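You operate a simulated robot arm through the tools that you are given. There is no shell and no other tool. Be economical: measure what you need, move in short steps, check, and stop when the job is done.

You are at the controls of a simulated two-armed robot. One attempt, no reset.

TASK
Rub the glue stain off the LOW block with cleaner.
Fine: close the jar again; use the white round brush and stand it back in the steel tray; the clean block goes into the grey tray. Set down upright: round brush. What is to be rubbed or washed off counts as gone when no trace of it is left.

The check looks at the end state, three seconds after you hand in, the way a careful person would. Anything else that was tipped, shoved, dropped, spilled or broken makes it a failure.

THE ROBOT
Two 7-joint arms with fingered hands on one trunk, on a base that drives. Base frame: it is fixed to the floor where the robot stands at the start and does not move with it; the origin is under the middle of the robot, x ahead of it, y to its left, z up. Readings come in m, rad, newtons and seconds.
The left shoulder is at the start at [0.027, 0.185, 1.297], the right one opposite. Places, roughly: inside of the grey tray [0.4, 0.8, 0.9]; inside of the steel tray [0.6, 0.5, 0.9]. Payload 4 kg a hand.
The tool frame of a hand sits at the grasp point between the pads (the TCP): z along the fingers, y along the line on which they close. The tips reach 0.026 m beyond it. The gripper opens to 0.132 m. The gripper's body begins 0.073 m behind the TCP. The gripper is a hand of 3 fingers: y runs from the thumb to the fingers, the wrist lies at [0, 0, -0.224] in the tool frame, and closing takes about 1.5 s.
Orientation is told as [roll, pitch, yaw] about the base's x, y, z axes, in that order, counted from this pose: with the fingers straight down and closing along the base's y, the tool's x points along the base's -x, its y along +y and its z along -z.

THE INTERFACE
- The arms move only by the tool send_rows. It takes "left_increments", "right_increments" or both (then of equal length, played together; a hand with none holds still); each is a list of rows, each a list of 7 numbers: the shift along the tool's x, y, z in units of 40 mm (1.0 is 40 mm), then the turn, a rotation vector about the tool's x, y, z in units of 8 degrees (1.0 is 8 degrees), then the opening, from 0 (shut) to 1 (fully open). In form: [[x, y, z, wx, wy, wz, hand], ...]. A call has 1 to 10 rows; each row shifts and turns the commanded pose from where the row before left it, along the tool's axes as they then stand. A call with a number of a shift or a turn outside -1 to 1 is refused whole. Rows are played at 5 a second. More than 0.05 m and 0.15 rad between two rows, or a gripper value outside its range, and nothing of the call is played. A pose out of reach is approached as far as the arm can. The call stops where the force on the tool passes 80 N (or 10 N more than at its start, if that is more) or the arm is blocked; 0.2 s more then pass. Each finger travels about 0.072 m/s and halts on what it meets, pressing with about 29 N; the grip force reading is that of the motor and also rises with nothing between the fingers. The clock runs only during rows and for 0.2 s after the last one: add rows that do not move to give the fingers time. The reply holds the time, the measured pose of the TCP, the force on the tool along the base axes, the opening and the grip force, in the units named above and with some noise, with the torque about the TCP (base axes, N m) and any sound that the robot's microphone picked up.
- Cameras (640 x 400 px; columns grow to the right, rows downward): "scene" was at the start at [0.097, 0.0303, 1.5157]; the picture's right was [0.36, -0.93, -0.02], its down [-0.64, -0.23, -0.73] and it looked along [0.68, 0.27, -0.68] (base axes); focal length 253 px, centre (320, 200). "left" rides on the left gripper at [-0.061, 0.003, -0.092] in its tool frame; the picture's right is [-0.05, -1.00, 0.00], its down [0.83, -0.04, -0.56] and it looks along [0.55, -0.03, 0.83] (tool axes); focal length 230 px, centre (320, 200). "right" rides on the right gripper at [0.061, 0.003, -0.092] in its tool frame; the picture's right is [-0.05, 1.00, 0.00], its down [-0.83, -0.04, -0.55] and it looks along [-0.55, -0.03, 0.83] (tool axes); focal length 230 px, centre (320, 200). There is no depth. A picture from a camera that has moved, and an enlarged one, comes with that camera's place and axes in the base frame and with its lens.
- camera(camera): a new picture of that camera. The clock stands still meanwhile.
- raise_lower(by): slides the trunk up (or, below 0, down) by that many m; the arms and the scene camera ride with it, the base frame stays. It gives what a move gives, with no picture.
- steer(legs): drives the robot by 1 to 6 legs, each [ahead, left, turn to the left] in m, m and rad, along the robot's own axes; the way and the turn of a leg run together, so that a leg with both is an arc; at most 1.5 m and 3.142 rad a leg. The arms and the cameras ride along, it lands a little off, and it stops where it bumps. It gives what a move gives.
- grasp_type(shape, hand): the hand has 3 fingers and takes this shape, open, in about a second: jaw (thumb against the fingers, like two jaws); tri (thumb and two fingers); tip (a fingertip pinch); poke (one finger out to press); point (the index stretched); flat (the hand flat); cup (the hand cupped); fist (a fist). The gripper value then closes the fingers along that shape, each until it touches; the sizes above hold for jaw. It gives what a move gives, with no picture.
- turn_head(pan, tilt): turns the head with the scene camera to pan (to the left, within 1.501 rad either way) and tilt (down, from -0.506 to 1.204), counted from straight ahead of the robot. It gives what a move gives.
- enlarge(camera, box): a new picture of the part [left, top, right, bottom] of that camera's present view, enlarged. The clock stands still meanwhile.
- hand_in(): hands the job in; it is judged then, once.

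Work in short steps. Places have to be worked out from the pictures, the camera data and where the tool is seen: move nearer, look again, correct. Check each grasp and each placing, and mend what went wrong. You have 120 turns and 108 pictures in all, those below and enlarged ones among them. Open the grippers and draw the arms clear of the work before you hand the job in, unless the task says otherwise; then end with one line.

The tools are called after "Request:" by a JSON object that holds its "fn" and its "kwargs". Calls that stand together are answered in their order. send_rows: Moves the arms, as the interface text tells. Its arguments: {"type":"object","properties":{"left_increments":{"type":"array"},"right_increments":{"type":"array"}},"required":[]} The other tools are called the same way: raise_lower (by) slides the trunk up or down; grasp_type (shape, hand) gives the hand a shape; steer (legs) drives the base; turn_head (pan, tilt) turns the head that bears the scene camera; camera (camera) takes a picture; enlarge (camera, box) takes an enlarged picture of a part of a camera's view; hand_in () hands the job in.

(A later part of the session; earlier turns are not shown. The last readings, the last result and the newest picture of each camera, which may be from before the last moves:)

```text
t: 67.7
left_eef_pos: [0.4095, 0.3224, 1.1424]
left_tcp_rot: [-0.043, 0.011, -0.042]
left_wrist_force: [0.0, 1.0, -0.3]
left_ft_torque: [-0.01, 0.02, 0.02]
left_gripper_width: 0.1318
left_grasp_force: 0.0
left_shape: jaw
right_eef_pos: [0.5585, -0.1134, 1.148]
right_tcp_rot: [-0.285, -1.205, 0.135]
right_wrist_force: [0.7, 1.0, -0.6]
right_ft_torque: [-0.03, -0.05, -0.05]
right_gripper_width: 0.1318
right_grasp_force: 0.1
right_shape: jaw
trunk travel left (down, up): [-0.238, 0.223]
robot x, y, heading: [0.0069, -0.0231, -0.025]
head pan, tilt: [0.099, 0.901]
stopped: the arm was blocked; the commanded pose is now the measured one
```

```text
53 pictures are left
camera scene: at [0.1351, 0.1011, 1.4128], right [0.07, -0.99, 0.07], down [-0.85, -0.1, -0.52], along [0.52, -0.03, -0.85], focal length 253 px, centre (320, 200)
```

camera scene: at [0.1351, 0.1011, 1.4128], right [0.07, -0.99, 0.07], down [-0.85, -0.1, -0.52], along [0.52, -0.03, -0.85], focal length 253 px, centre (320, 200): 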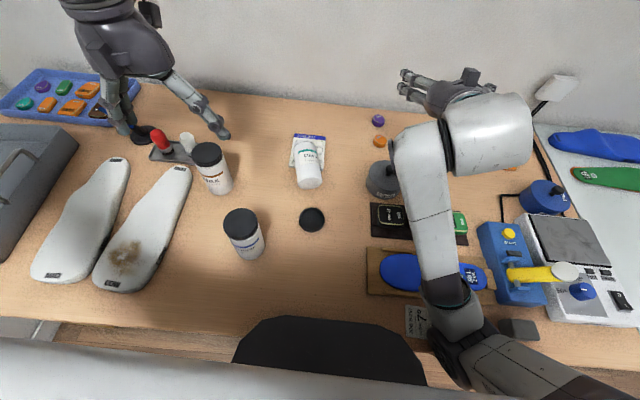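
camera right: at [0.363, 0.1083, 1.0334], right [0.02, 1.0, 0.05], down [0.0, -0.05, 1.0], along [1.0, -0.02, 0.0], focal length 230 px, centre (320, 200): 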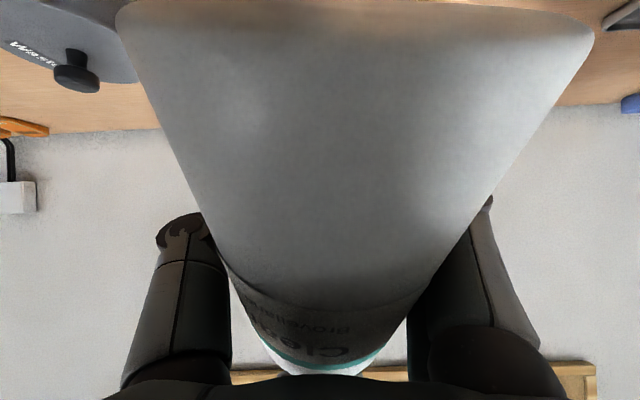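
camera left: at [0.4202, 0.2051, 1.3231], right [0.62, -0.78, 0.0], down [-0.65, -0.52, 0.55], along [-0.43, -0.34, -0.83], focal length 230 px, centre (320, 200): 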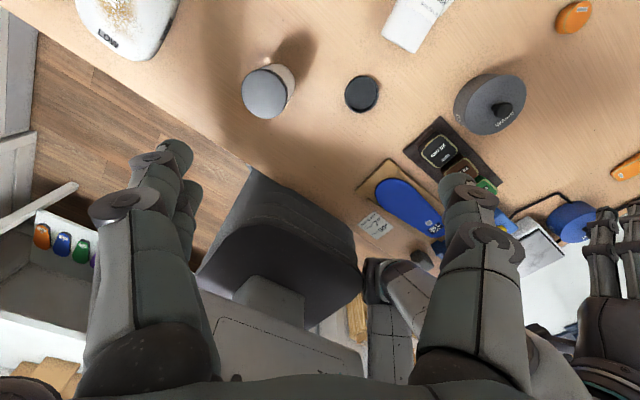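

The torso leans; the right elbow seems jammed against the abdomen. Pull it free by extending the right hand forward and to the right.

Request:
{"fn": "send_rows", "kwargs": {"right_increments": [[0, -0.4, 0.4, 0, 0, 0, 1], [0, -0.5, 0.5, 0, 0, 0, 1], [0, -0.6, 0.5, 0, 0, 0, 1], [0, -0.6, 0.3, 0, 0, 0, 1], [0, -0.6, 0, 0, 0, 0, 1]]}}

Request:
{"fn": "camera", "kwargs": {"camera": "scene"}}

```text
t: 68.0
left_eef_pos: [0.3915, 0.2399, 1.1534]
left_tcp_rot: [-0.028, 0.017, -0.038]
left_wrist_force: [-0.1, -1.9, 0.9]
left_ft_torque: [0.17, 0.02, -0.02]
left_gripper_width: 0.132
left_grasp_force: 0.0
left_shape: jaw
right_eef_pos: [0.548, -0.1828, 1.1468]
right_tcp_rot: [-0.022, -1.249, -0.084]
right_wrist_force: [2.0, -2.9, -4.4]
right_ft_torque: [0.07, -0.39, 0.25]
right_gripper_width: 0.132
right_grasp_force: 0.1
right_shape: jaw
trunk travel left (down, up): [-0.238, 0.223]
robot x, y, heading: [0.0097, -0.02, -0.023]
head pan, tilt: [0.099, 0.901]
stopped in row 1 (left hand): the arm was blocked; the commanded pose is now the measured one
```

```text
52 pictures are left
camera scene: at [0.1262, 0.0833, 1.4128], right [0.07, -1.0, 0.06], down [-0.85, -0.09, -0.52], along [0.53, -0.01, -0.85], focal length 253 px, centre (320, 200)
```

scene: 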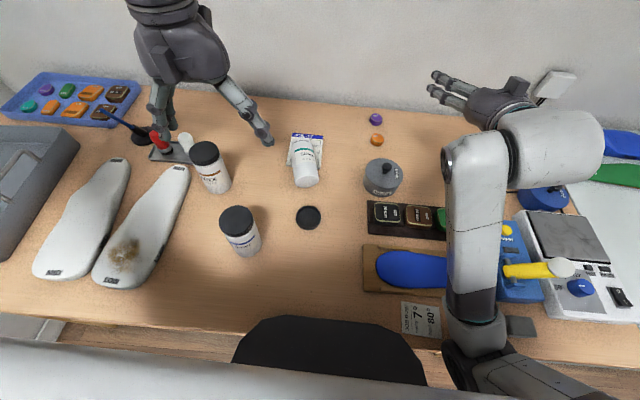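

Things are still shifting; hold both arms for a second and read again.

Request:
{"fn": "send_rows", "kwargs": {"right_increments": [[0, 0, 0, 0, 0, 0, 1], [0, 0, 0, 0, 0, 0, 1], [0, 0, 0, 0, 0, 0, 1], [0, 0, 0, 0, 0, 0, 1]], "left_increments": [[0, 0, 0, 0, 0, 0, 1], [0, 0, 0, 0, 0, 0, 1], [0, 0, 0, 0, 0, 0, 1], [0, 0, 0, 0, 0, 0, 1]]}}

Request:
{"fn": "turn_head", "kwargs": {"pan": 0.9, "tilt": 0.9}}

Request:
{"fn": "camera", "kwargs": {"camera": "scene"}}

Request:
{"fn": "camera", "kwargs": {"camera": "left"}}

```text
t: 68.3
left_eef_pos: [0.3989, 0.1521, 1.1447]
left_tcp_rot: [0.029, 0.046, -0.055]
left_wrist_force: [0.5, 2.5, 1.7]
left_ft_torque: [-0.2, 0.09, 0.0]
left_gripper_width: 0.1321
left_grasp_force: 0.0
left_shape: jaw
right_eef_pos: [0.5451, -0.2692, 1.1101]
right_tcp_rot: [0.151, -1.228, -0.268]
right_wrist_force: [-2.1, 0.2, 0.3]
right_ft_torque: [-0.01, 0.01, -0.13]
right_gripper_width: 0.1321
right_grasp_force: 0.0
right_shape: jaw
trunk travel left (down, up): [-0.238, 0.223]
robot x, y, heading: [0.0044, -0.013, -0.039]
head pan, tilt: [0.099, 0.901]
stopped in row 1 (left hand): the arm was blocked; the commanded pose is now the measured one
```

```text
t: 69.4
left_eef_pos: [0.3833, 0.1277, 1.1591]
left_tcp_rot: [0.049, 0.014, -0.091]
left_wrist_force: [-0.6, 1.5, -0.6]
left_ft_torque: [-0.11, -0.01, 0.03]
left_gripper_width: 0.1321
left_grasp_force: 0.0
left_shape: jaw
right_eef_pos: [0.5153, -0.3074, 1.1109]
right_tcp_rot: [0.144, -1.216, -0.309]
right_wrist_force: [0.6, 0.7, -1.2]
right_ft_torque: [-0.02, -0.04, -0.01]
right_gripper_width: 0.132
right_grasp_force: 0.0
right_shape: jaw
trunk travel left (down, up): [-0.238, 0.223]
robot x, y, heading: [-0.0057, -0.0348, -0.079]
head pan, tilt: [0.901, 0.901]
```

```text
51 pictures are left
camera scene: at [0.0828, 0.0169, 1.4086], right [0.73, -0.68, -0.09], down [-0.6, -0.57, -0.57], along [0.34, 0.46, -0.82], focal length 253 px, centre (320, 200)
```

scene: 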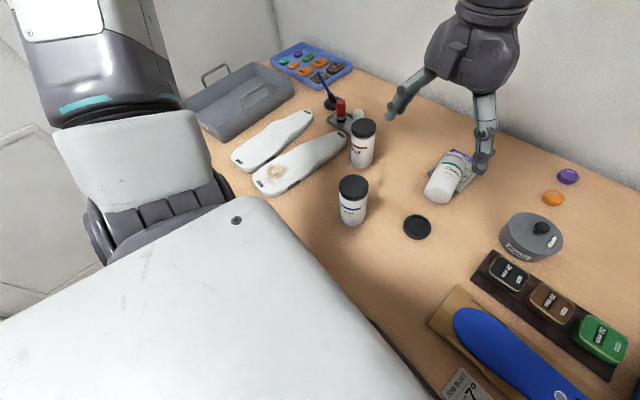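

```text
50 pictures are left
camera left: at [0.4462, 0.1196, 1.2515], right [-0.04, -1.0, -0.05], down [-0.83, 0.0, 0.56], along [-0.56, 0.06, -0.82], focal length 230 px, centre (320, 200)
```

left: 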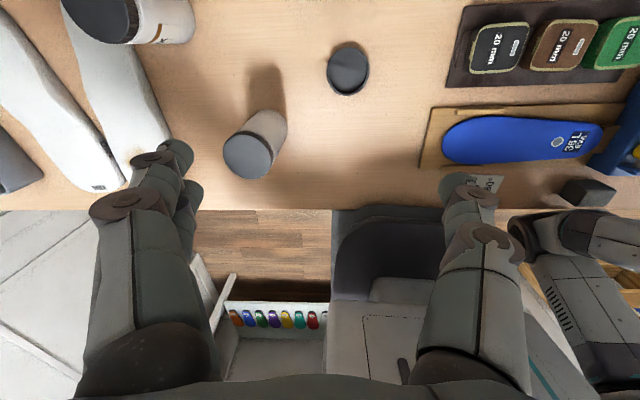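

The right elbow has swung out past the abdomen. Raise the trunk again now.

Request:
{"fn": "raise_lower", "kwargs": {"by": 0.088}}

Request:
{"fn": "send_rows", "kwargs": {"left_increments": [[0, 0, 0, 0, 0, 0, 1], [0, 0, 0, 0, 0, 0, 1], [0, 0, 0, 0, 0, 0, 1], [0, 0, 0, 0, 0, 0, 1]]}}

Request:
{"fn": "turn_head", "kwargs": {"pan": -0.4, "tilt": 0.9}}

Request:
{"fn": "camera", "kwargs": {"camera": "scene"}}

```text
t: 70.7
left_eef_pos: [0.4036, 0.1638, 1.2386]
left_tcp_rot: [0.048, 0.036, -0.036]
left_wrist_force: [-0.3, -0.7, -0.2]
left_ft_torque: [0.0, 0.02, -0.02]
left_gripper_width: 0.132
left_grasp_force: 0.1
left_shape: jaw
right_eef_pos: [0.5597, -0.2628, 1.2004]
right_tcp_rot: [0.142, -1.219, -0.251]
right_wrist_force: [0.0, 0.0, -0.2]
right_ft_torque: [-0.02, 0.0, 0.02]
right_gripper_width: 0.1321
right_grasp_force: 0.1
right_shape: jaw
trunk travel left (down, up): [-0.326, 0.135]
robot x, y, heading: [0.0056, -0.0179, -0.026]
head pan, tilt: [0.901, 0.901]
```

```text
t: 71.7
left_eef_pos: [0.4029, 0.1647, 1.2383]
left_tcp_rot: [0.048, 0.033, -0.037]
left_wrist_force: [0.4, -0.7, 0.5]
left_ft_torque: [-0.01, 0.0, 0.01]
left_gripper_width: 0.132
left_grasp_force: 0.1
left_shape: jaw
right_eef_pos: [0.5583, -0.2617, 1.2006]
right_tcp_rot: [0.145, -1.22, -0.252]
right_wrist_force: [0.1, -0.3, 0.2]
right_ft_torque: [0.0, 0.0, -0.02]
right_gripper_width: 0.1318
right_grasp_force: 0.1
right_shape: jaw
trunk travel left (down, up): [-0.326, 0.135]
robot x, y, heading: [0.0108, -0.0183, -0.021]
head pan, tilt: [0.901, 0.901]
```

```text
t: 73.1
left_eef_pos: [0.401, 0.1636, 1.2389]
left_tcp_rot: [0.05, 0.034, -0.036]
left_wrist_force: [-1.3, 0.5, -0.3]
left_ft_torque: [0.02, 0.0, -0.02]
left_gripper_width: 0.1322
left_grasp_force: 0.0
left_shape: jaw
right_eef_pos: [0.5574, -0.2617, 1.2004]
right_tcp_rot: [0.143, -1.223, -0.253]
right_wrist_force: [0.0, 0.3, 0.5]
right_ft_torque: [0.01, -0.01, 0.02]
right_gripper_width: 0.1317
right_grasp_force: 0.0
right_shape: jaw
trunk travel left (down, up): [-0.326, 0.135]
robot x, y, heading: [0.0047, -0.0143, -0.021]
head pan, tilt: [-0.4, 0.901]
```

```text
49 pictures are left
camera scene: at [0.0903, -0.0501, 1.5019], right [-0.41, -0.91, 0.02], down [-0.74, 0.32, -0.59], along [0.53, -0.25, -0.81], focal length 253 px, centre (320, 200)
```

scene: 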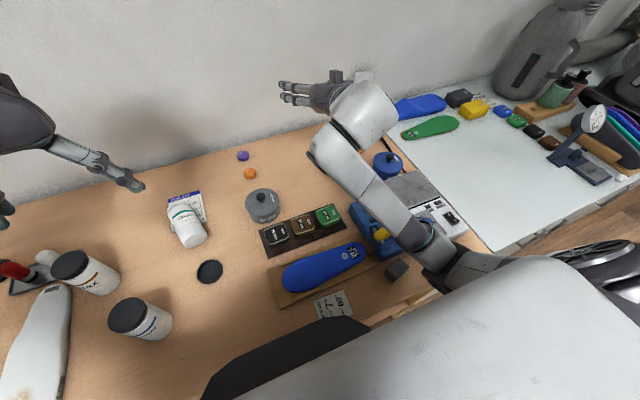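

The arm is free and the robot stands level again. Unwind the right hand to fingers-down while drawing it back.

Request:
{"fn": "send_rows", "kwargs": {"right_increments": [[0.3, 0, -0.5, -0.022, 0.975, -0.104, 1], [0.3, 0, -0.5, -0.022, 0.975, -0.104, 1], [0.4, 0, -0.4, -0.022, 0.975, -0.104, 1], [0.4, 0, -0.3, -0.022, 0.975, -0.104, 1], [0.4, 0, -0.2, -0.022, 0.975, -0.104, 1], [0.3, 0.3, 0, -0.022, 0.975, -0.104, 1], [0.3, 0.3, 0, -0.022, 0.975, -0.104, 1], [0, 0.3, 0, -0.022, 0.975, -0.104, 1], [0, 0, 0, -0.022, 0.975, -0.104, 1]]}}

Request:
{"fn": "camera", "kwargs": {"camera": "scene"}}

```text
t: 75.1
left_eef_pos: [0.4026, 0.1639, 1.2389]
left_tcp_rot: [0.05, 0.036, -0.037]
left_wrist_force: [0.1, 0.0, -0.1]
left_ft_torque: [-0.02, 0.01, 0.0]
left_gripper_width: 0.1317
left_grasp_force: 0.1
left_shape: jaw
right_eef_pos: [0.4469, -0.1998, 1.1743]
right_tcp_rot: [0.001, 0.001, -0.003]
right_wrist_force: [1.2, 0.2, -0.3]
right_ft_torque: [-0.01, 0.01, 0.0]
right_gripper_width: 0.1319
right_grasp_force: 0.1
right_shape: jaw
right hand out of reach, approached as far as the arm can: row 4, 5
trunk travel left (down, up): [-0.326, 0.135]
robot x, y, heading: [0.0036, -0.0205, -0.025]
head pan, tilt: [-0.4, 0.901]
```

```text
48 pictures are left
camera scene: at [0.0909, -0.0501, 1.5019], right [-0.41, -0.91, 0.02], down [-0.74, 0.32, -0.58], along [0.53, -0.25, -0.81], focal length 253 px, centre (320, 200)
```

scene: 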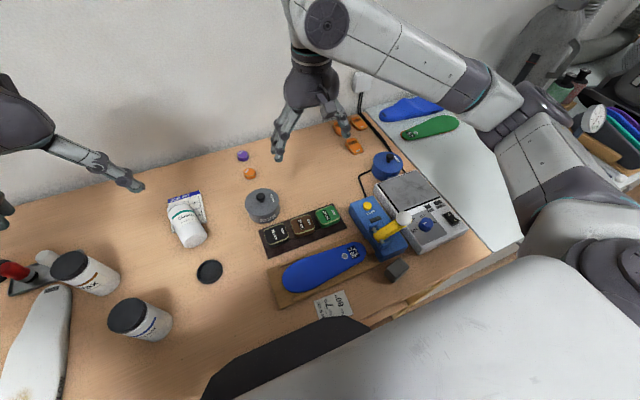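

The right arm is back in a good elbow-out posture and nothing else moved. Now lower the trunk by 0.15 for reach.

Request:
{"fn": "raise_lower", "kwargs": {"by": -0.15}}

Request:
{"fn": "turn_head", "kwargs": {"pan": 0.1, "tilt": 0.85}}

Request:
{"fn": "camera", "kwargs": {"camera": "scene"}}

```text
t: 76.9
left_eef_pos: [0.4021, 0.165, 1.0901]
left_tcp_rot: [0.049, 0.032, -0.035]
left_wrist_force: [1.2, 0.0, 0.2]
left_ft_torque: [0.0, -0.01, 0.0]
left_gripper_width: 0.132
left_grasp_force: 0.0
left_shape: jaw
right_eef_pos: [0.4463, -0.2009, 1.0267]
right_tcp_rot: [0.0, -0.003, -0.004]
right_wrist_force: [0.0, -0.9, 0.3]
right_ft_torque: [0.0, 0.02, -0.02]
right_gripper_width: 0.1318
right_grasp_force: 0.1
right_shape: jaw
trunk travel left (down, up): [-0.176, 0.285]
robot x, y, heading: [0.0032, -0.0175, -0.028]
head pan, tilt: [-0.4, 0.901]
```

```text
t: 77.8
left_eef_pos: [0.4021, 0.1632, 1.0893]
left_tcp_rot: [0.05, 0.033, -0.037]
left_wrist_force: [0.4, 0.4, 0.0]
left_ft_torque: [0.01, 0.02, -0.01]
left_gripper_width: 0.1321
left_grasp_force: 0.0
left_shape: jaw
right_eef_pos: [0.4467, -0.2016, 1.0257]
right_tcp_rot: [0.0, 0.0, -0.003]
right_wrist_force: [0.3, -0.9, 0.2]
right_ft_torque: [0.03, -0.01, 0.0]
right_gripper_width: 0.1321
right_grasp_force: 0.0
right_shape: jaw
trunk travel left (down, up): [-0.176, 0.285]
robot x, y, heading: [0.0014, -0.0182, -0.021]
head pan, tilt: [0.099, 0.85]
```

```text
47 pictures are left
camera scene: at [0.1842, -0.0154, 1.3298], right [0.07, -1.0, -0.02], down [-0.87, -0.05, -0.49], along [0.49, 0.05, -0.87], focal length 253 px, centre (320, 200)
```

scene: 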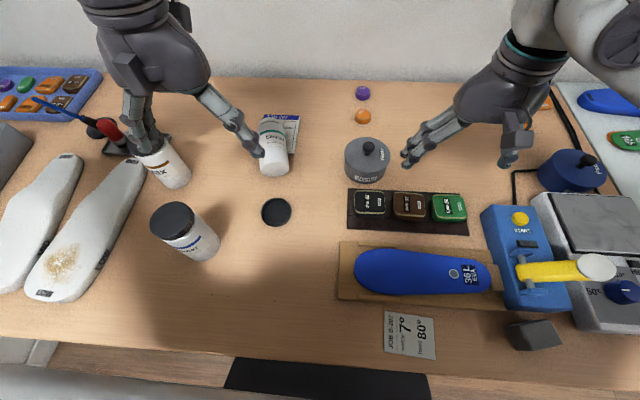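

Trunk down smoothly. Bring the left hand over the lying jar, yawed to match it, and look.

Request:
{"fn": "send_rows", "kwargs": {"left_increments": [[-0.9, -0.3, 0, 0.36, -0.24, -0.66, 1], [-0.9, -0.3, 0, 0, 0, -0.66, 1], [-0.9, -0.3, 0, 0, 0, -0.66, 1], [0, 0, 0, 0, 0, 0, 1]]}}

Request:
{"fn": "camera", "kwargs": {"camera": "left"}}

Request:
{"fn": "camera", "kwargs": {"camera": "right"}}

```text
t: 78.8
left_eef_pos: [0.5091, 0.134, 1.0903]
left_tcp_rot: [-0.003, -0.003, 0.238]
left_wrist_force: [-0.7, 0.0, -0.2]
left_ft_torque: [0.01, -0.01, 0.04]
left_gripper_width: 0.132
left_grasp_force: 0.0
left_shape: jaw
right_eef_pos: [0.4467, -0.202, 1.0259]
right_tcp_rot: [0.001, -0.001, -0.001]
right_wrist_force: [0.8, 0.2, 0.5]
right_ft_torque: [-0.03, 0.03, -0.01]
right_gripper_width: 0.1321
right_grasp_force: 0.1
right_shape: jaw
trunk travel left (down, up): [-0.176, 0.285]
robot x, y, heading: [0.0046, -0.0187, -0.024]
head pan, tilt: [0.099, 0.85]
```

```text
46 pictures are left
camera left: at [0.568, 0.1503, 1.1829], right [0.29, -0.96, 0.0], down [-0.8, -0.24, 0.55], along [-0.53, -0.16, -0.83], focal length 230 px, centre (320, 200)
```

left: 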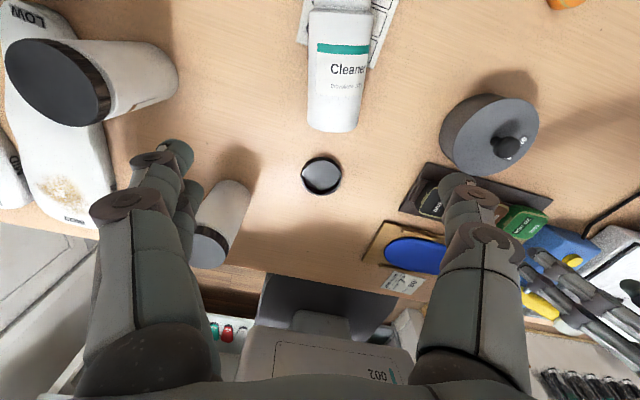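

```text
45 pictures are left
camera right: at [0.3842, -0.1973, 1.1191], right [0.05, 1.0, 0.0], down [0.83, -0.05, 0.56], along [0.56, -0.03, -0.83], focal length 230 px, centre (320, 200)
```

right: 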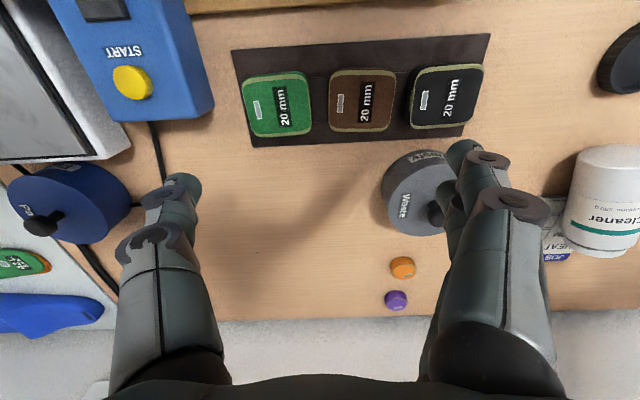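

Jar axis: bottom (0.504,0.114), yaw ≈14°. Move over its middle and down to a pre-grasp, fingers open.

Request:
{"fn": "send_rows", "kwargs": {"left_increments": [[-0.63, -0.23, 0.5, 0, 0, 0, 1], [-0.62, -0.23, 0.75, 0, 0, 0, 1], [0, 0, 1, 0, 0, 0, 1], [0, 0, 0.8, 0, 0, 0, 1], [0, 0, 0.8, 0, 0, 0, 1], [0, 0, 0, 0, 0, 0, 1]]}}

Request:
{"fn": "camera", "kwargs": {"camera": "left"}}

```text
t: 80.2
left_eef_pos: [0.5645, 0.1291, 0.9336]
left_tcp_rot: [-0.003, -0.002, 0.239]
left_wrist_force: [0.4, 0.2, -0.3]
left_ft_torque: [0.02, -0.05, 0.0]
left_gripper_width: 0.1321
left_grasp_force: 0.1
left_shape: jaw
right_eef_pos: [0.447, -0.2017, 1.0259]
right_tcp_rot: [-0.001, -0.001, -0.001]
right_wrist_force: [-0.2, -0.2, -0.3]
right_ft_torque: [-0.02, -0.02, 0.01]
right_gripper_width: 0.1319
right_grasp_force: 0.1
right_shape: jaw
trunk travel left (down, up): [-0.176, 0.285]
robot x, y, heading: [0.0041, -0.0156, -0.02]
head pan, tilt: [0.099, 0.85]
```

```text
44 pictures are left
camera left: at [0.6234, 0.1457, 1.027], right [0.29, -0.96, 0.0], down [-0.8, -0.24, 0.55], along [-0.53, -0.16, -0.83], focal length 230 px, centre (320, 200)
```

left: 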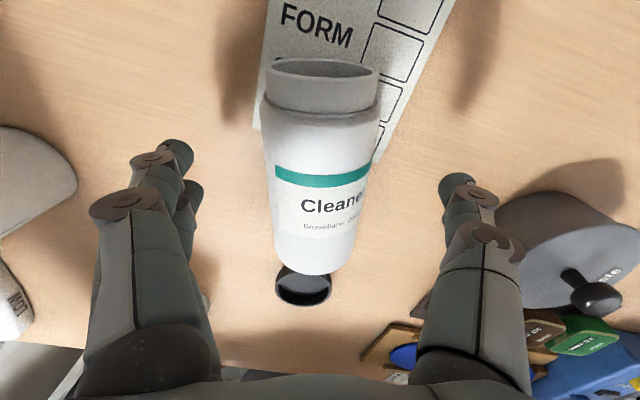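

Good; jar centred and no residue on the card. Descend 3 cm and close on the jar.

Request:
{"fn": "send_rows", "kwargs": {"left_increments": [[0, 0, 0.4, 0, 0, 0, 0.9], [0, 0, 0.35, 0, 0, 0, 0.8], [0, 0, 0, 0, 0, 0, 0.5], [0, 0, 0, 0, 0, 0, 0.3], [0, 0, 0, 0, 0, 0, 0.3], [0, 0, 0, 0, 0, 0, 0.3], [0, 0, 0, 0, 0, 0, 0.3], [0, 0, -0.5, 0, 0, 0, 0.3], [0, 0, -0.5, 0, 0, 0, 0.3]]}}

Request:
{"fn": "camera", "kwargs": {"camera": "left"}}

```text
t: 82.2
left_eef_pos: [0.5632, 0.1285, 0.9447]
left_tcp_rot: [-0.001, -0.001, 0.239]
left_wrist_force: [0.9, 0.0, -3.0]
left_ft_torque: [0.0, -0.07, 0.02]
left_gripper_width: 0.0512
left_grasp_force: 29.4
left_shape: jaw
right_eef_pos: [0.4472, -0.1999, 1.0251]
right_tcp_rot: [0.001, 0.0, 0.0]
right_wrist_force: [-0.2, 0.3, 1.4]
right_ft_torque: [0.0, -0.01, -0.03]
right_gripper_width: 0.1321
right_grasp_force: 0.1
right_shape: jaw
trunk travel left (down, up): [-0.176, 0.285]
robot x, y, heading: [0.0053, -0.0202, -0.029]
head pan, tilt: [0.099, 0.85]
```

```text
43 pictures are left
camera left: at [0.6216, 0.1452, 1.0397], right [0.29, -0.96, 0.0], down [-0.8, -0.24, 0.55], along [-0.53, -0.16, -0.83], focal length 230 px, centre (320, 200)
```

left: 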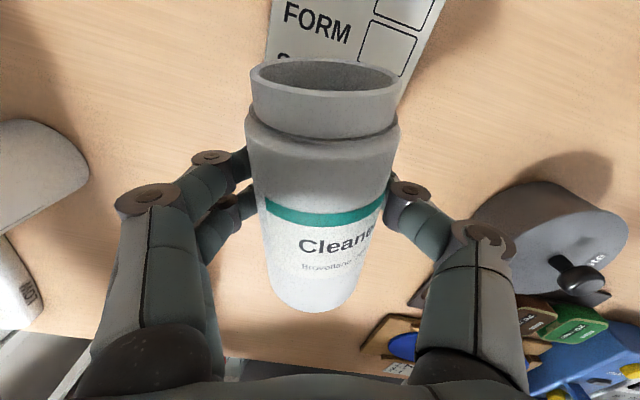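

Jar firmly held. Lift to z≈1.06, then pitch 90° in steps so the mouth points up.

Request:
{"fn": "send_rows", "kwargs": {"left_increments": [[0, 0, -1, 0, 0, 0, 0.3], [0, 0, -1, 0, 0, 0, 0.3], [0, 0, -0.8, 0, -0.5, 0, 0.3], [0, 0, 0, 0, -0.75, 0, 0.3], [0, 0, 0, 0, -1, 0, 0.3], [0, 0, 0, 0, -1, 0, 0.3], [0, 0, 0, 0, -1, 0, 0.3], [0, 0, 0, 0, -1, 0, 0.3], [0, 0, 0, 0, -1, 0, 0.3], [0, 0, 0, 0, 0, 0, 0.3]]}}

Request:
{"fn": "camera", "kwargs": {"camera": "scene"}}

```text
t: 84.4
left_eef_pos: [0.5658, 0.1287, 1.0567]
left_tcp_rot: [0.0, -0.875, 0.241]
left_wrist_force: [0.6, 0.6, -3.4]
left_ft_torque: [0.0, -0.03, 0.0]
left_gripper_width: 0.0507
left_grasp_force: 28.9
left_shape: jaw
right_eef_pos: [0.4477, -0.2018, 1.0262]
right_tcp_rot: [0.001, 0.0, -0.003]
right_wrist_force: [-0.4, 0.7, -0.5]
right_ft_torque: [-0.02, 0.03, 0.02]
right_gripper_width: 0.1321
right_grasp_force: 0.1
right_shape: jaw
trunk travel left (down, up): [-0.176, 0.285]
robot x, y, heading: [0.0035, -0.0195, -0.02]
head pan, tilt: [0.099, 0.85]
```

```text
42 pictures are left
camera scene: at [0.1844, -0.0151, 1.3298], right [0.07, -1.0, -0.02], down [-0.87, -0.05, -0.49], along [0.49, 0.05, -0.87], focal length 253 px, centre (320, 200)
```

scene: 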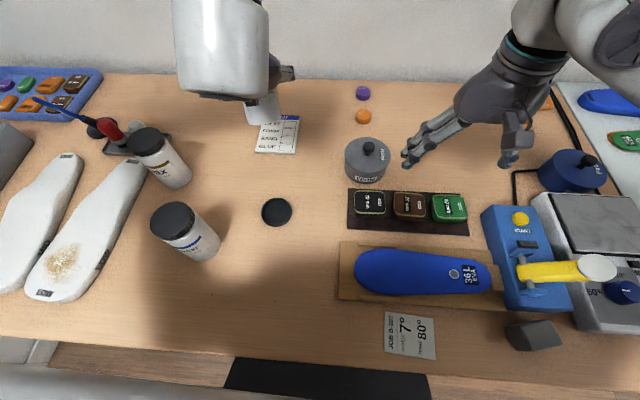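

Going well; another 40° of pitch.

Request:
{"fn": "send_rows", "kwargs": {"left_increments": [[0, 0, 0, 0, -1, 0, 0.3], [0, 0, 0, 0, -1, 0, 0.3], [0, 0, 0, 0, -1, 0, 0.3], [0, 0, 0, 0, -1, 0, 0.3], [0, 0, 0, 0, -1, 0, 0.3], [0, 0, 0, 0, 0, 0, 0.3]]}}

Request:
{"fn": "camera", "kwargs": {"camera": "scene"}}

Request:
{"fn": "camera", "kwargs": {"camera": "left"}}

```text
t: 85.8
left_eef_pos: [0.5637, 0.1289, 1.0555]
left_tcp_rot: [-2.819, -1.567, 3.057]
left_wrist_force: [-0.1, 0.7, -2.9]
left_ft_torque: [-0.02, 0.02, -0.02]
left_gripper_width: 0.0514
left_grasp_force: 29.3
left_shape: jaw
right_eef_pos: [0.4484, -0.2022, 1.0262]
right_tcp_rot: [-0.001, 0.0, -0.001]
right_wrist_force: [0.6, -0.7, 0.4]
right_ft_torque: [0.03, -0.01, 0.03]
right_gripper_width: 0.1321
right_grasp_force: 0.1
right_shape: jaw
trunk travel left (down, up): [-0.176, 0.285]
robot x, y, heading: [0.0066, -0.0141, -0.023]
head pan, tilt: [0.099, 0.85]
```

```text
41 pictures are left
camera scene: at [0.1838, -0.0154, 1.33], right [0.07, -1.0, -0.02], down [-0.87, -0.05, -0.49], along [0.49, 0.05, -0.87], focal length 253 px, centre (320, 200)
```

scene: 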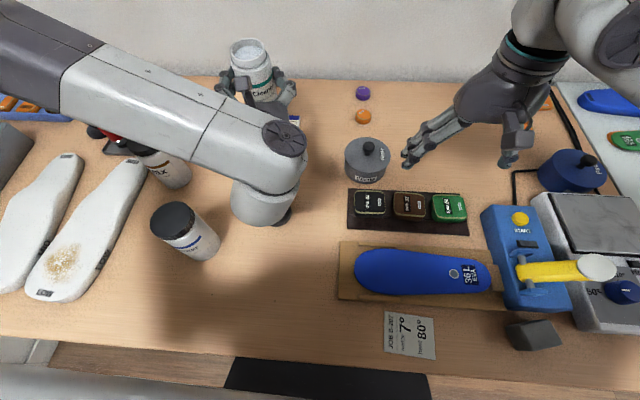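

```text
40 pictures are left
camera left: at [0.4733, 0.1089, 1.1178], right [0.24, -0.97, 0.05], down [-0.53, -0.17, -0.83], along [0.82, 0.17, -0.55], focal length 230 px, centre (320, 200)
```

left: 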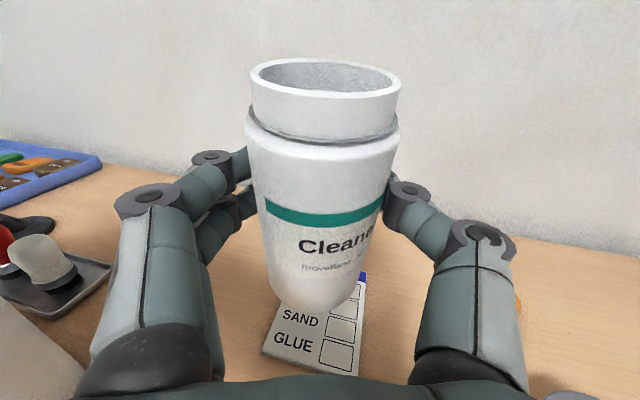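

Jar is upright in the left hand. The lid lies under the hand's line, so I yaw the hand 12° further left-pointing to let the wrist pass the lid, then lower most of the way.

Request:
{"fn": "send_rows", "kwargs": {"left_increments": [[0, 0, 0, -0.75, 0, 0, 0.3], [0, 0, 0, -0.75, 0, 0, 0.3], [1, 0, 0, 0, 0, 0, 0.3], [1, 0, 0, 0, 0, 0, 0.3], [0.6, 0, 0, 0, 0, 0, 0.3], [0, 0, 0, 0, 0, 0, 0.3]]}}

Request:
{"fn": "camera", "kwargs": {"camera": "scene"}}

Request:
{"fn": "camera", "kwargs": {"camera": "right"}}

```text
t: 87.2
left_eef_pos: [0.5741, 0.1939, 1.0046]
left_tcp_rot: [-0.286, -1.568, 0.735]
left_wrist_force: [0.7, 0.0, -3.3]
left_ft_torque: [-0.04, 0.01, -0.02]
left_gripper_width: 0.051
left_grasp_force: 28.8
left_shape: jaw
left hand out of reach, approached as far as the arm can: row 1, 2, 3, 4, 5
right_eef_pos: [0.4474, -0.2013, 1.0261]
right_tcp_rot: [-0.002, 0.001, -0.002]
right_wrist_force: [0.0, -0.8, 0.6]
right_ft_torque: [-0.01, 0.01, -0.03]
right_gripper_width: 0.1318
right_grasp_force: 0.1
right_shape: jaw
trunk travel left (down, up): [-0.176, 0.285]
robot x, y, heading: [0.0086, -0.0164, -0.026]
head pan, tilt: [0.099, 0.85]
```

```text
39 pictures are left
camera scene: at [0.1845, -0.0153, 1.3298], right [0.07, -1.0, -0.02], down [-0.87, -0.05, -0.49], along [0.49, 0.05, -0.87], focal length 253 px, centre (320, 200)
```

scene: 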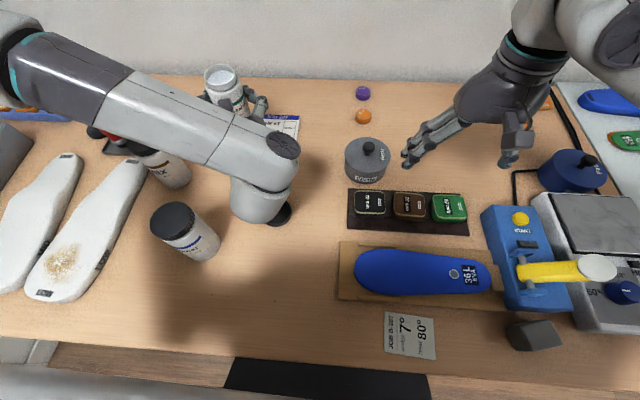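

```text
38 pictures are left
camera right: at [0.3855, -0.1974, 1.1185], right [0.05, 1.0, 0.0], down [0.83, -0.05, 0.56], along [0.55, -0.03, -0.83], focal length 230 px, centre (320, 200)
```

right: 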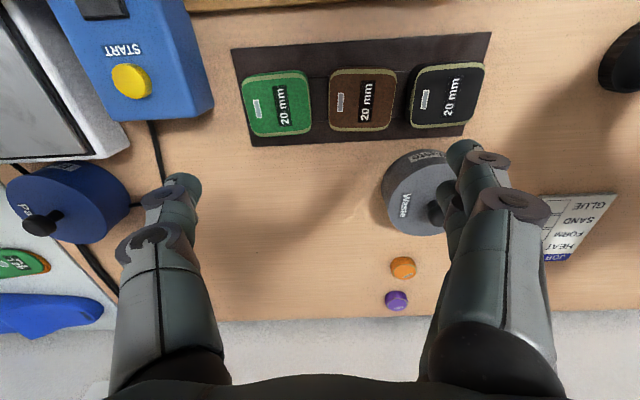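

The left arm can't yaw that way. Return to the previous pose and instead shift the whole base 7.5 cm to the right so the hand clears the lid.

Request:
{"fn": "send_rows", "kwargs": {"left_increments": [[-1, 0, 0, 0, 0, 0, 0.3], [-1, 0, 0, 0, 0, 0, 0.3], [-0.6, 0, 0, 0, 0, 0, 0.3], [0, 0, 0, 0.75, 0, 0, 0.3], [0, 0, 0, 0.75, 0, 0, 0.3], [0, 0, 0, 0, 0, 0, 0.3], [0, 0, 0, 0, 0, 0, 0.3]]}}

Request:
{"fn": "steer", "kwargs": {"legs": [[0, -0.075, 0.02]]}}

Request:
{"fn": "camera", "kwargs": {"camera": "scene"}}

```text
t: 88.8
left_eef_pos: [0.572, 0.197, 1.1074]
left_tcp_rot: [-2.416, -1.568, 2.655]
left_wrist_force: [-0.4, -0.3, -2.5]
left_ft_torque: [0.0, 0.06, 0.03]
left_gripper_width: 0.051
left_grasp_force: 28.9
left_shape: jaw
right_eef_pos: [0.448, -0.2027, 1.0267]
right_tcp_rot: [0.0, 0.0, 0.001]
right_wrist_force: [-0.6, -0.3, 0.6]
right_ft_torque: [0.0, 0.01, 0.07]
right_gripper_width: 0.132
right_grasp_force: 0.2
right_shape: jaw
trunk travel left (down, up): [-0.176, 0.285]
robot x, y, heading: [0.0044, -0.019, -0.026]
head pan, tilt: [0.099, 0.85]
```

```text
t: 89.8
left_eef_pos: [0.5675, 0.1325, 1.1075]
left_tcp_rot: [3.131, -1.57, -2.87]
left_wrist_force: [-0.1, -1.1, -2.9]
left_ft_torque: [-0.02, 0.03, 0.04]
left_gripper_width: 0.0513
left_grasp_force: 28.1
left_shape: jaw
right_eef_pos: [0.4507, -0.2667, 1.0245]
right_tcp_rot: [0.003, 0.002, 0.019]
right_wrist_force: [-0.3, -0.2, -1.8]
right_ft_torque: [0.06, 0.04, 0.03]
right_gripper_width: 0.1318
right_grasp_force: 0.0
right_shape: jaw
trunk travel left (down, up): [-0.176, 0.285]
robot x, y, heading: [0.0035, -0.0925, -0.004]
head pan, tilt: [0.099, 0.85]
```

```text
37 pictures are left
camera scene: at [0.1833, -0.0865, 1.3298], right [0.09, -1.0, -0.02], down [-0.87, -0.07, -0.49], along [0.49, 0.07, -0.87], focal length 253 px, centre (320, 200)
```

scene: 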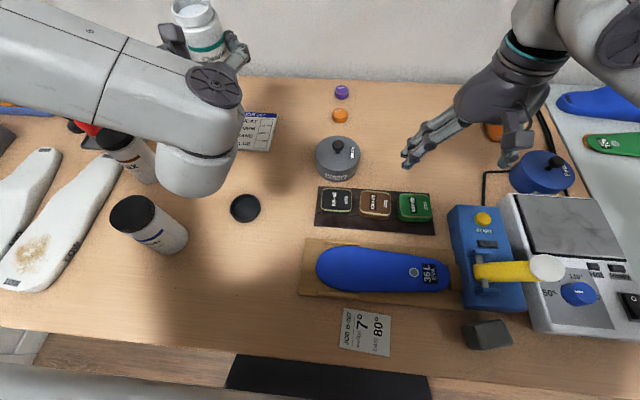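

Jar now at (0.568,0.133,1.108) with yaw 15°. Shift it 7 cm right, then lower to z 0.95.

Request:
{"fn": "send_rows", "kwargs": {"left_increments": [[0, -0.85, -0.3, 0, 0, 0, 0.3], [0, -0.85, -0.3, 0, 0, 0, 0.3], [1, 0, 0, 0, 0, 0, 0.3], [1, 0, 0, 0, 0, 0, 0.3], [1, 0, 0, 0, 0, 0, 0.3], [0.9, 0, 0, 0, 0, 0, 0.3], [0, 0, 0, 0, 0, 0, 0.3]]}}

Request:
{"fn": "camera", "kwargs": {"camera": "scene"}}

Request:
{"fn": "camera", "kwargs": {"camera": "right"}}

```text
t: 91.5
left_eef_pos: [0.5554, 0.0978, 1.0306]
left_tcp_rot: [-0.109, -1.564, 0.371]
left_wrist_force: [-0.7, 0.5, -4.2]
left_ft_torque: [-0.01, 0.02, 0.0]
left_gripper_width: 0.0508
left_grasp_force: 28.9
left_shape: jaw
left hand out of reach, approached as far as the arm can: row 4, 5, 6
right_eef_pos: [0.4502, -0.2658, 1.0251]
right_tcp_rot: [0.0, 0.0, 0.019]
right_wrist_force: [-0.1, 0.1, -0.7]
right_ft_torque: [0.0, 0.01, -0.01]
right_gripper_width: 0.1322
right_grasp_force: 0.1
right_shape: jaw
trunk travel left (down, up): [-0.176, 0.285]
robot x, y, heading: [0.003, -0.0965, 0.0]
head pan, tilt: [0.099, 0.85]
```

```text
36 pictures are left
camera scene: at [0.1832, -0.0858, 1.3299], right [0.09, -1.0, -0.02], down [-0.87, -0.07, -0.49], along [0.49, 0.06, -0.87], focal length 253 px, centre (320, 200)
```

scene: 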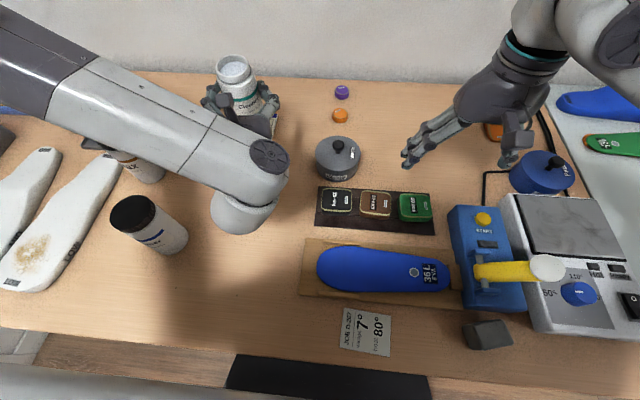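

```text
35 pictures are left
camera right: at [0.3879, -0.2635, 1.1186], right [0.03, 1.0, 0.0], down [0.83, -0.03, 0.56], along [0.55, -0.02, -0.83], focal length 230 px, centre (320, 200)
```

right: 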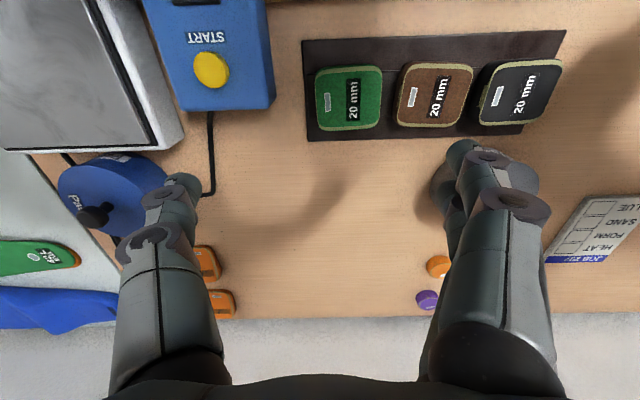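

Fingers-forward can't go lower for the left arm here. New plan: shift the base back, lift the jar out of the way, and let the right hand pick up the lid (later handed over to the left hand, which also flips it).

Request:
{"fn": "send_rows", "kwargs": {"left_increments": [[-1, 0, 0, 0, 0, 0, 0.3], [-1, 0, 0, 0, 0, 0, 0.3], [-1, 0, 0, 0, 0, 0, 0.3], [-1, 0, 0, 0, 0, 0, 0.3], [-1, 0, 0, 0, 0, 0, 0.3], [-1, 0, 0, 0, 0, 0, 0.3]]}}

Request:
{"fn": "steer", "kwargs": {"legs": [[0, 0.12, 0]]}}

Request:
{"fn": "send_rows", "kwargs": {"left_increments": [[0, 0.9, 0.2, 0, 0, 0, 0.3], [0, 0.9, 0.2, 0, 0, 0, 0.3], [0, 0.9, 0.2, 0, 0, 0, 0.3], [0, 0, 0, 0, 0, 0, 0.3]], "right_increments": [[0, 1, -0.5, 0, 0, 0, 1], [0, 1, -0.5, 0, 0, 0, 1], [0, 1, 0, 0, 0, 0, 1], [0, 1, 0, 0, 0, 0, 1]]}}

Request:
{"fn": "camera", "kwargs": {"camera": "right"}}

```text
t: 92.8
left_eef_pos: [0.5533, 0.0969, 1.2724]
left_tcp_rot: [-2.747, -1.567, 3.008]
left_wrist_force: [-0.6, 0.2, -2.4]
left_ft_torque: [0.0, 0.0, 0.01]
left_gripper_width: 0.0511
left_grasp_force: 29.5
left_shape: jaw
right_eef_pos: [0.4495, -0.2673, 1.0272]
right_tcp_rot: [-0.002, -0.002, 0.019]
right_wrist_force: [-1.5, 0.0, -0.1]
right_ft_torque: [-0.04, -0.01, -0.02]
right_gripper_width: 0.1321
right_grasp_force: 0.1
right_shape: jaw
trunk travel left (down, up): [-0.176, 0.285]
robot x, y, heading: [0.0021, -0.0957, -0.001]
head pan, tilt: [0.099, 0.85]
```

```text
t: 94.1
left_eef_pos: [0.5554, 0.2175, 1.2711]
left_tcp_rot: [-2.752, -1.57, 3.013]
left_wrist_force: [0.1, 0.0, -3.7]
left_ft_torque: [0.0, 0.01, 0.0]
left_gripper_width: 0.051
left_grasp_force: 28.9
left_shape: jaw
right_eef_pos: [0.451, -0.1458, 1.0255]
right_tcp_rot: [0.0, 0.002, 0.018]
right_wrist_force: [0.0, -0.4, 0.7]
right_ft_torque: [-0.04, 0.0, -0.01]
right_gripper_width: 0.1319
right_grasp_force: 0.1
right_shape: jaw
trunk travel left (down, up): [-0.176, 0.285]
robot x, y, heading: [0.0041, 0.0315, -0.002]
head pan, tilt: [0.099, 0.85]
```

```text
t: 95.1
left_eef_pos: [0.5517, 0.3277, 1.2696]
left_tcp_rot: [-1.981, -1.572, 2.238]
left_wrist_force: [0.5, -0.5, -3.4]
left_ft_torque: [-0.03, 0.02, 0.0]
left_gripper_width: 0.051
left_grasp_force: 29.5
left_shape: jaw
right_eef_pos: [0.4467, 0.016, 1.0655]
right_tcp_rot: [-0.001, 0.0, 0.015]
right_wrist_force: [-1.5, 0.0, -0.5]
right_ft_torque: [-0.02, -0.02, 0.0]
right_gripper_width: 0.1321
right_grasp_force: 0.0
right_shape: jaw
trunk travel left (down, up): [-0.176, 0.285]
robot x, y, heading: [0.0021, 0.0266, -0.003]
head pan, tilt: [0.099, 0.85]
```

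```text
34 pictures are left
camera right: at [0.3846, 0.0191, 1.1581], right [0.04, 1.0, 0.0], down [0.83, -0.03, 0.56], along [0.55, -0.02, -0.83], focal length 230 px, centre (320, 200)
```

right: 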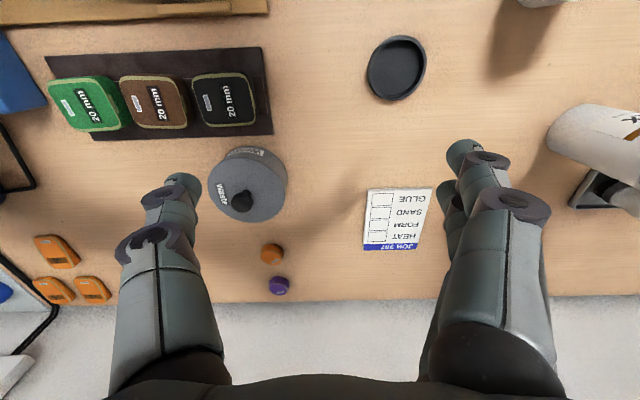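

Lid at ≈(0.406, 0.101). Centre the right hand over it and turn it 90°.

Request:
{"fn": "send_rows", "kwargs": {"right_increments": [[0.35, 0.72, 0, 0, 0, 0, 1], [0.35, 0.72, 0, 0, 0, 0, 1], [0.35, 0.7, 0, 0, 0, -1, 1], [0, 0, 0, 0, 0, -1, 1], [0, 0, 0, 0, 0, -1, 1], [0, 0, 0, 0, 0, -1, 1], [0, 0, 0, 0, 0, -1, 1], [0, 0, 0, 0, 0, -1, 1], [0, 0, 0, 0, 0, -1, 1], [0, 0, 0, 0, 0, -1, 1]]}}

Request:
{"fn": "send_rows", "kwargs": {"right_increments": [[0, 0, 0, 0, 0, -1, 1], [0, 0, 0, 0, 0, -1, 1], [0, 0, 0, 0, 0, -1, 1], [0, 0, 0, 0, 0, -0.2, 1], [0, 0, 1, 0, 0, 0, 0.8], [0, 0, 1, 0, 0, 0, 0.8], [0, 0, 0, 0, 0, 0, 0.8]]}}

Request:
{"fn": "camera", "kwargs": {"camera": "right"}}

```text
t: 97.3
left_eef_pos: [0.5505, 0.3272, 1.2704]
left_tcp_rot: [-2.572, -1.57, 2.832]
left_wrist_force: [0.4, -0.4, -3.3]
left_ft_torque: [-0.04, 0.03, -0.02]
left_gripper_width: 0.0509
left_grasp_force: 28.5
left_shape: jaw
right_eef_pos: [0.4032, 0.0991, 1.0656]
right_tcp_rot: [0.0, -0.002, 1.136]
right_wrist_force: [0.3, 0.0, 0.3]
right_ft_torque: [-0.01, 0.0, -0.01]
right_gripper_width: 0.1321
right_grasp_force: 0.1
right_shape: jaw
trunk travel left (down, up): [-0.176, 0.285]
robot x, y, heading: [0.0053, 0.0296, -0.004]
head pan, tilt: [0.099, 0.85]
```

```text
t: 98.9
left_eef_pos: [0.5512, 0.3273, 1.2714]
left_tcp_rot: [-2.602, -1.571, 2.858]
left_wrist_force: [0.2, 0.5, -3.0]
left_ft_torque: [-0.01, 0.01, 0.04]
left_gripper_width: 0.0509
left_grasp_force: 28.4
left_shape: jaw
right_eef_pos: [0.404, 0.0997, 0.9864]
right_tcp_rot: [-0.001, 0.0, 1.58]
right_wrist_force: [-1.1, 0.2, -0.3]
right_ft_torque: [0.0, -0.02, -0.02]
right_gripper_width: 0.1061
right_grasp_force: 0.0
right_shape: jaw
trunk travel left (down, up): [-0.176, 0.285]
robot x, y, heading: [0.0053, 0.0239, 0.0]
head pan, tilt: [0.099, 0.85]
```

```text
33 pictures are left
camera right: at [0.4013, 0.0392, 1.08], right [-1.0, 0.04, 0.0], down [0.03, 0.83, 0.56], along [0.02, 0.56, -0.83], focal length 230 px, centre (320, 200)
```

right: 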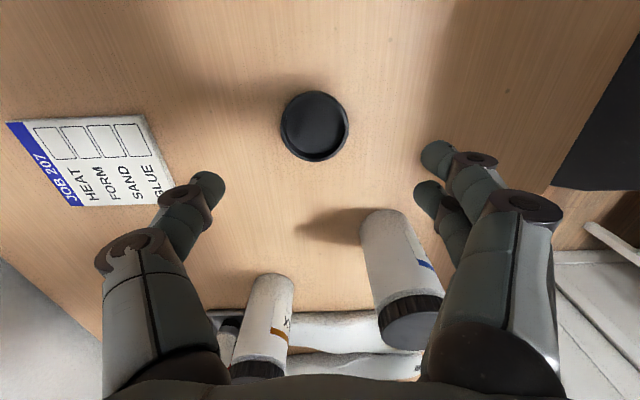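

Lid centred. Descend to z≈0.897 and close.

Request:
{"fn": "send_rows", "kwargs": {"right_increments": [[0, -0.08, 0.8, 0, 0, 0, 0.72], [0, 0, 0.8, 0, 0, 0, 0.72], [0, 0, 0.4, 0, 0, 0, 0.72], [0, 0, 0.23, 0, 0, 0, 0.72], [0, 0, 0, 0, 0, 0, 0.4], [0, 0, 0, 0, 0, 0, 0.3], [0, 0, 0, 0, 0, 0, 0.3], [0, 0, 0, 0, 0, 0, 0.3], [0, 0, -0.5, 0, 0, 0, 0.3], [0, 0, -0.8, 0, 0, 0, 0.3]]}}

Request:
{"fn": "camera", "kwargs": {"camera": "right"}}

```text
t: 101.1
left_eef_pos: [0.551, 0.3281, 1.2701]
left_tcp_rot: [-2.619, -1.569, 2.877]
left_wrist_force: [-0.2, 0.8, -2.8]
left_ft_torque: [-0.01, 0.03, 0.0]
left_gripper_width: 0.0507
left_grasp_force: 29.0
left_shape: jaw
right_eef_pos: [0.4091, 0.0981, 0.9498]
right_tcp_rot: [0.0, 0.0, 1.581]
right_wrist_force: [0.3, -0.3, 0.7]
right_ft_torque: [0.02, -0.02, 0.0]
right_gripper_width: 0.0398
right_grasp_force: 28.8
right_shape: jaw
trunk travel left (down, up): [-0.176, 0.285]
robot x, y, heading: [0.0031, 0.0276, -0.003]
head pan, tilt: [0.099, 0.85]
```

```text
32 pictures are left
camera right: at [0.4059, 0.037, 1.042], right [-1.0, 0.04, 0.0], down [0.03, 0.83, 0.55], along [0.02, 0.55, -0.83], focal length 230 px, centre (320, 200)
```

right: 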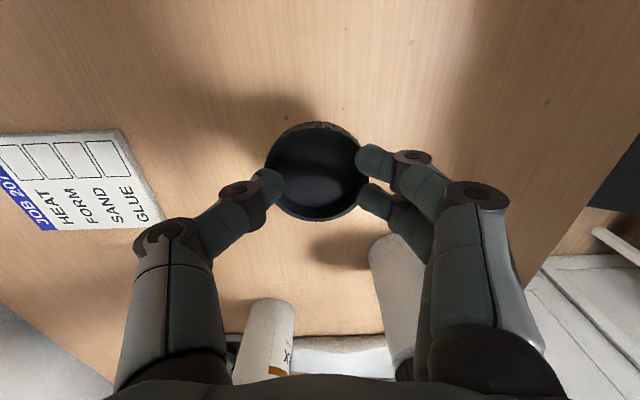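

Lid is held. To set the jar down I back the robot away so the left arm can extend straight forward: first move the right hand up and aside, then drive back and right.

Request:
{"fn": "send_rows", "kwargs": {"right_increments": [[0, 0, -1, 0, 0, 0, 0.2], [0, 0, -1, 0, 0, 0, 0.2], [0, 0, -1, 0, 0, 0, 0.2], [0.8, 0, -0.5, 0, 0, 0, 0.2], [1, 0, 0, 0, 0, 0, 0.2], [1, 0, 0, 0, 0, 0, 0.2], [1, 0, 0, 0, 0, 0, 0.2], [0, 0, 0, 0, 0, 0, 0.2]]}}

Request:
{"fn": "steer", "kwargs": {"legs": [[-0.17, -0.12, 0]]}}

Request:
{"fn": "camera", "kwargs": {"camera": "scene"}}

```text
t: 102.9
left_eef_pos: [0.5516, 0.3288, 1.2703]
left_tcp_rot: [-1.809, -1.569, 2.066]
left_wrist_force: [-0.5, -0.2, -3.4]
left_ft_torque: [-0.02, 0.01, 0.02]
left_gripper_width: 0.051
left_grasp_force: 28.9
left_shape: jaw
right_eef_pos: [0.4084, -0.0529, 1.0842]
right_tcp_rot: [0.001, -0.002, 1.58]
right_wrist_force: [0.6, 1.3, -0.8]
right_ft_torque: [-0.03, -0.03, 0.01]
right_gripper_width: 0.0373
right_grasp_force: 29.4
right_shape: jaw
trunk travel left (down, up): [-0.176, 0.285]
robot x, y, heading: [0.0032, 0.0269, -0.001]
head pan, tilt: [0.099, 0.85]
```

```text
t: 104.5
left_eef_pos: [0.3793, 0.2101, 1.2709]
left_tcp_rot: [-2.526, -1.569, 2.788]
left_wrist_force: [-0.2, -1.2, -2.2]
left_ft_torque: [-0.01, 0.03, 0.02]
left_gripper_width: 0.0511
left_grasp_force: 29.0
left_shape: jaw
right_eef_pos: [0.2357, -0.1706, 1.0838]
right_tcp_rot: [-0.001, -0.001, 1.582]
right_wrist_force: [-0.7, 0.3, 0.3]
right_ft_torque: [0.04, 0.01, -0.02]
right_gripper_width: 0.0375
right_grasp_force: 29.1
right_shape: jaw
trunk travel left (down, up): [-0.176, 0.285]
robot x, y, heading: [-0.1691, -0.0878, 0.002]
head pan, tilt: [0.099, 0.85]
```

```text
31 pictures are left
camera scene: at [0.0114, -0.0824, 1.3297], right [0.09, -1.0, -0.02], down [-0.87, -0.07, -0.49], along [0.49, 0.06, -0.87], focal length 253 px, centre (320, 200)
```

scene: 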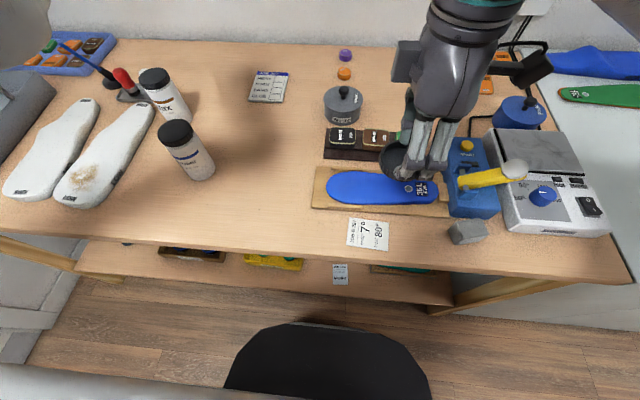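

Right hand keeps the lid. Now bring the left hand (jar) forward to x≈0.54, y≈0.05 with yaw 0, then start lowering.

Request:
{"fn": "send_rows", "kwargs": {"left_increments": [[0, 0, 0, 0.95, 0, 0, 0.3], [0, 0, 0, 0.95, 0, 0, 0.3], [0, -0.8, 0.8, 0, 0, 0, 0.3], [0, -0.8, 0.8, 0, 0, 0, 0.3], [0, -0.8, 0.8, 0, 0, 0, 0.3], [0, -0.8, 0.8, 0, 0, 0, 0.3], [0, -0.8, 0.8, 0, 0, 0, 0.3], [1, 0, 0, 0, 0, 0, 0.3], [1, 0, 0, 0, 0, 0, 0.3], [0, 0, 0, 0, 0, 0, 0.3]]}}

Request:
{"fn": "send_rows", "kwargs": {"left_increments": [[1, 0, 0, 0, 0, 0, 0.3], [1, 0, 0, 0, 0, 0, 0.3], [1, 0, 0, 0, 0, 0, 0.3], [1, 0, 0, 0, 0, 0, 0.3], [0.9, 0, 0, 0, 0, 0, 0.3], [0, 0, 0, 0, 0, 0, 0.3]]}}

Request:
{"fn": "camera", "kwargs": {"camera": "scene"}}

```text
t: 106.7
left_eef_pos: [0.5387, 0.0507, 1.1906]
left_tcp_rot: [-2.64, -1.57, 2.634]
left_wrist_force: [-0.3, -0.1, -2.9]
left_ft_torque: [0.0, 0.03, -0.02]
left_gripper_width: 0.0503
left_grasp_force: 29.1
left_shape: jaw
right_eef_pos: [0.2347, -0.1712, 1.0854]
right_tcp_rot: [0.001, 0.001, 1.582]
right_wrist_force: [0.4, 0.4, -0.2]
right_ft_torque: [0.02, 0.0, 0.0]
right_gripper_width: 0.0375
right_grasp_force: 29.4
right_shape: jaw
trunk travel left (down, up): [-0.176, 0.285]
robot x, y, heading: [-0.1679, -0.0895, -0.003]
head pan, tilt: [0.099, 0.85]
```

```text
t: 108.1
left_eef_pos: [0.506, 0.0503, 1.0912]
left_tcp_rot: [-0.022, -1.543, 0.023]
left_wrist_force: [0.0, -0.1, -2.6]
left_ft_torque: [0.03, 0.03, -0.03]
left_gripper_width: 0.0505
left_grasp_force: 29.3
left_shape: jaw
left hand out of reach, approached as far as the arm can: row 3, 4, 5
right_eef_pos: [0.2369, -0.17, 1.0853]
right_tcp_rot: [0.001, -0.001, 1.582]
right_wrist_force: [0.0, -0.1, -0.5]
right_ft_torque: [-0.02, 0.01, 0.04]
right_gripper_width: 0.0376
right_grasp_force: 28.9
right_shape: jaw
trunk travel left (down, up): [-0.176, 0.285]
robot x, y, heading: [-0.1681, -0.0937, -0.006]
head pan, tilt: [0.099, 0.85]
```

```text
30 pictures are left
camera scene: at [0.0119, -0.0823, 1.3298], right [0.09, -1.0, -0.02], down [-0.87, -0.07, -0.49], along [0.49, 0.06, -0.87], focal length 253 px, centre (320, 200)
```

scene: 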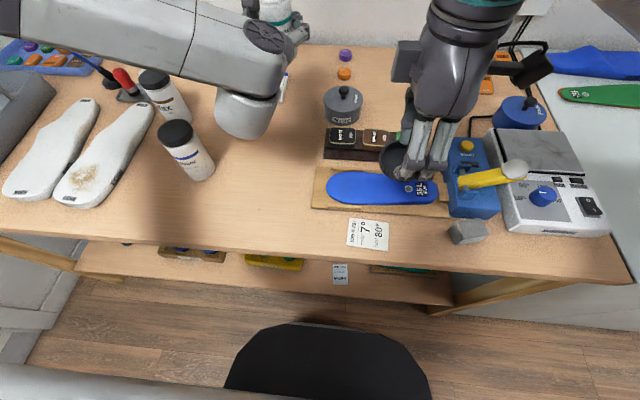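

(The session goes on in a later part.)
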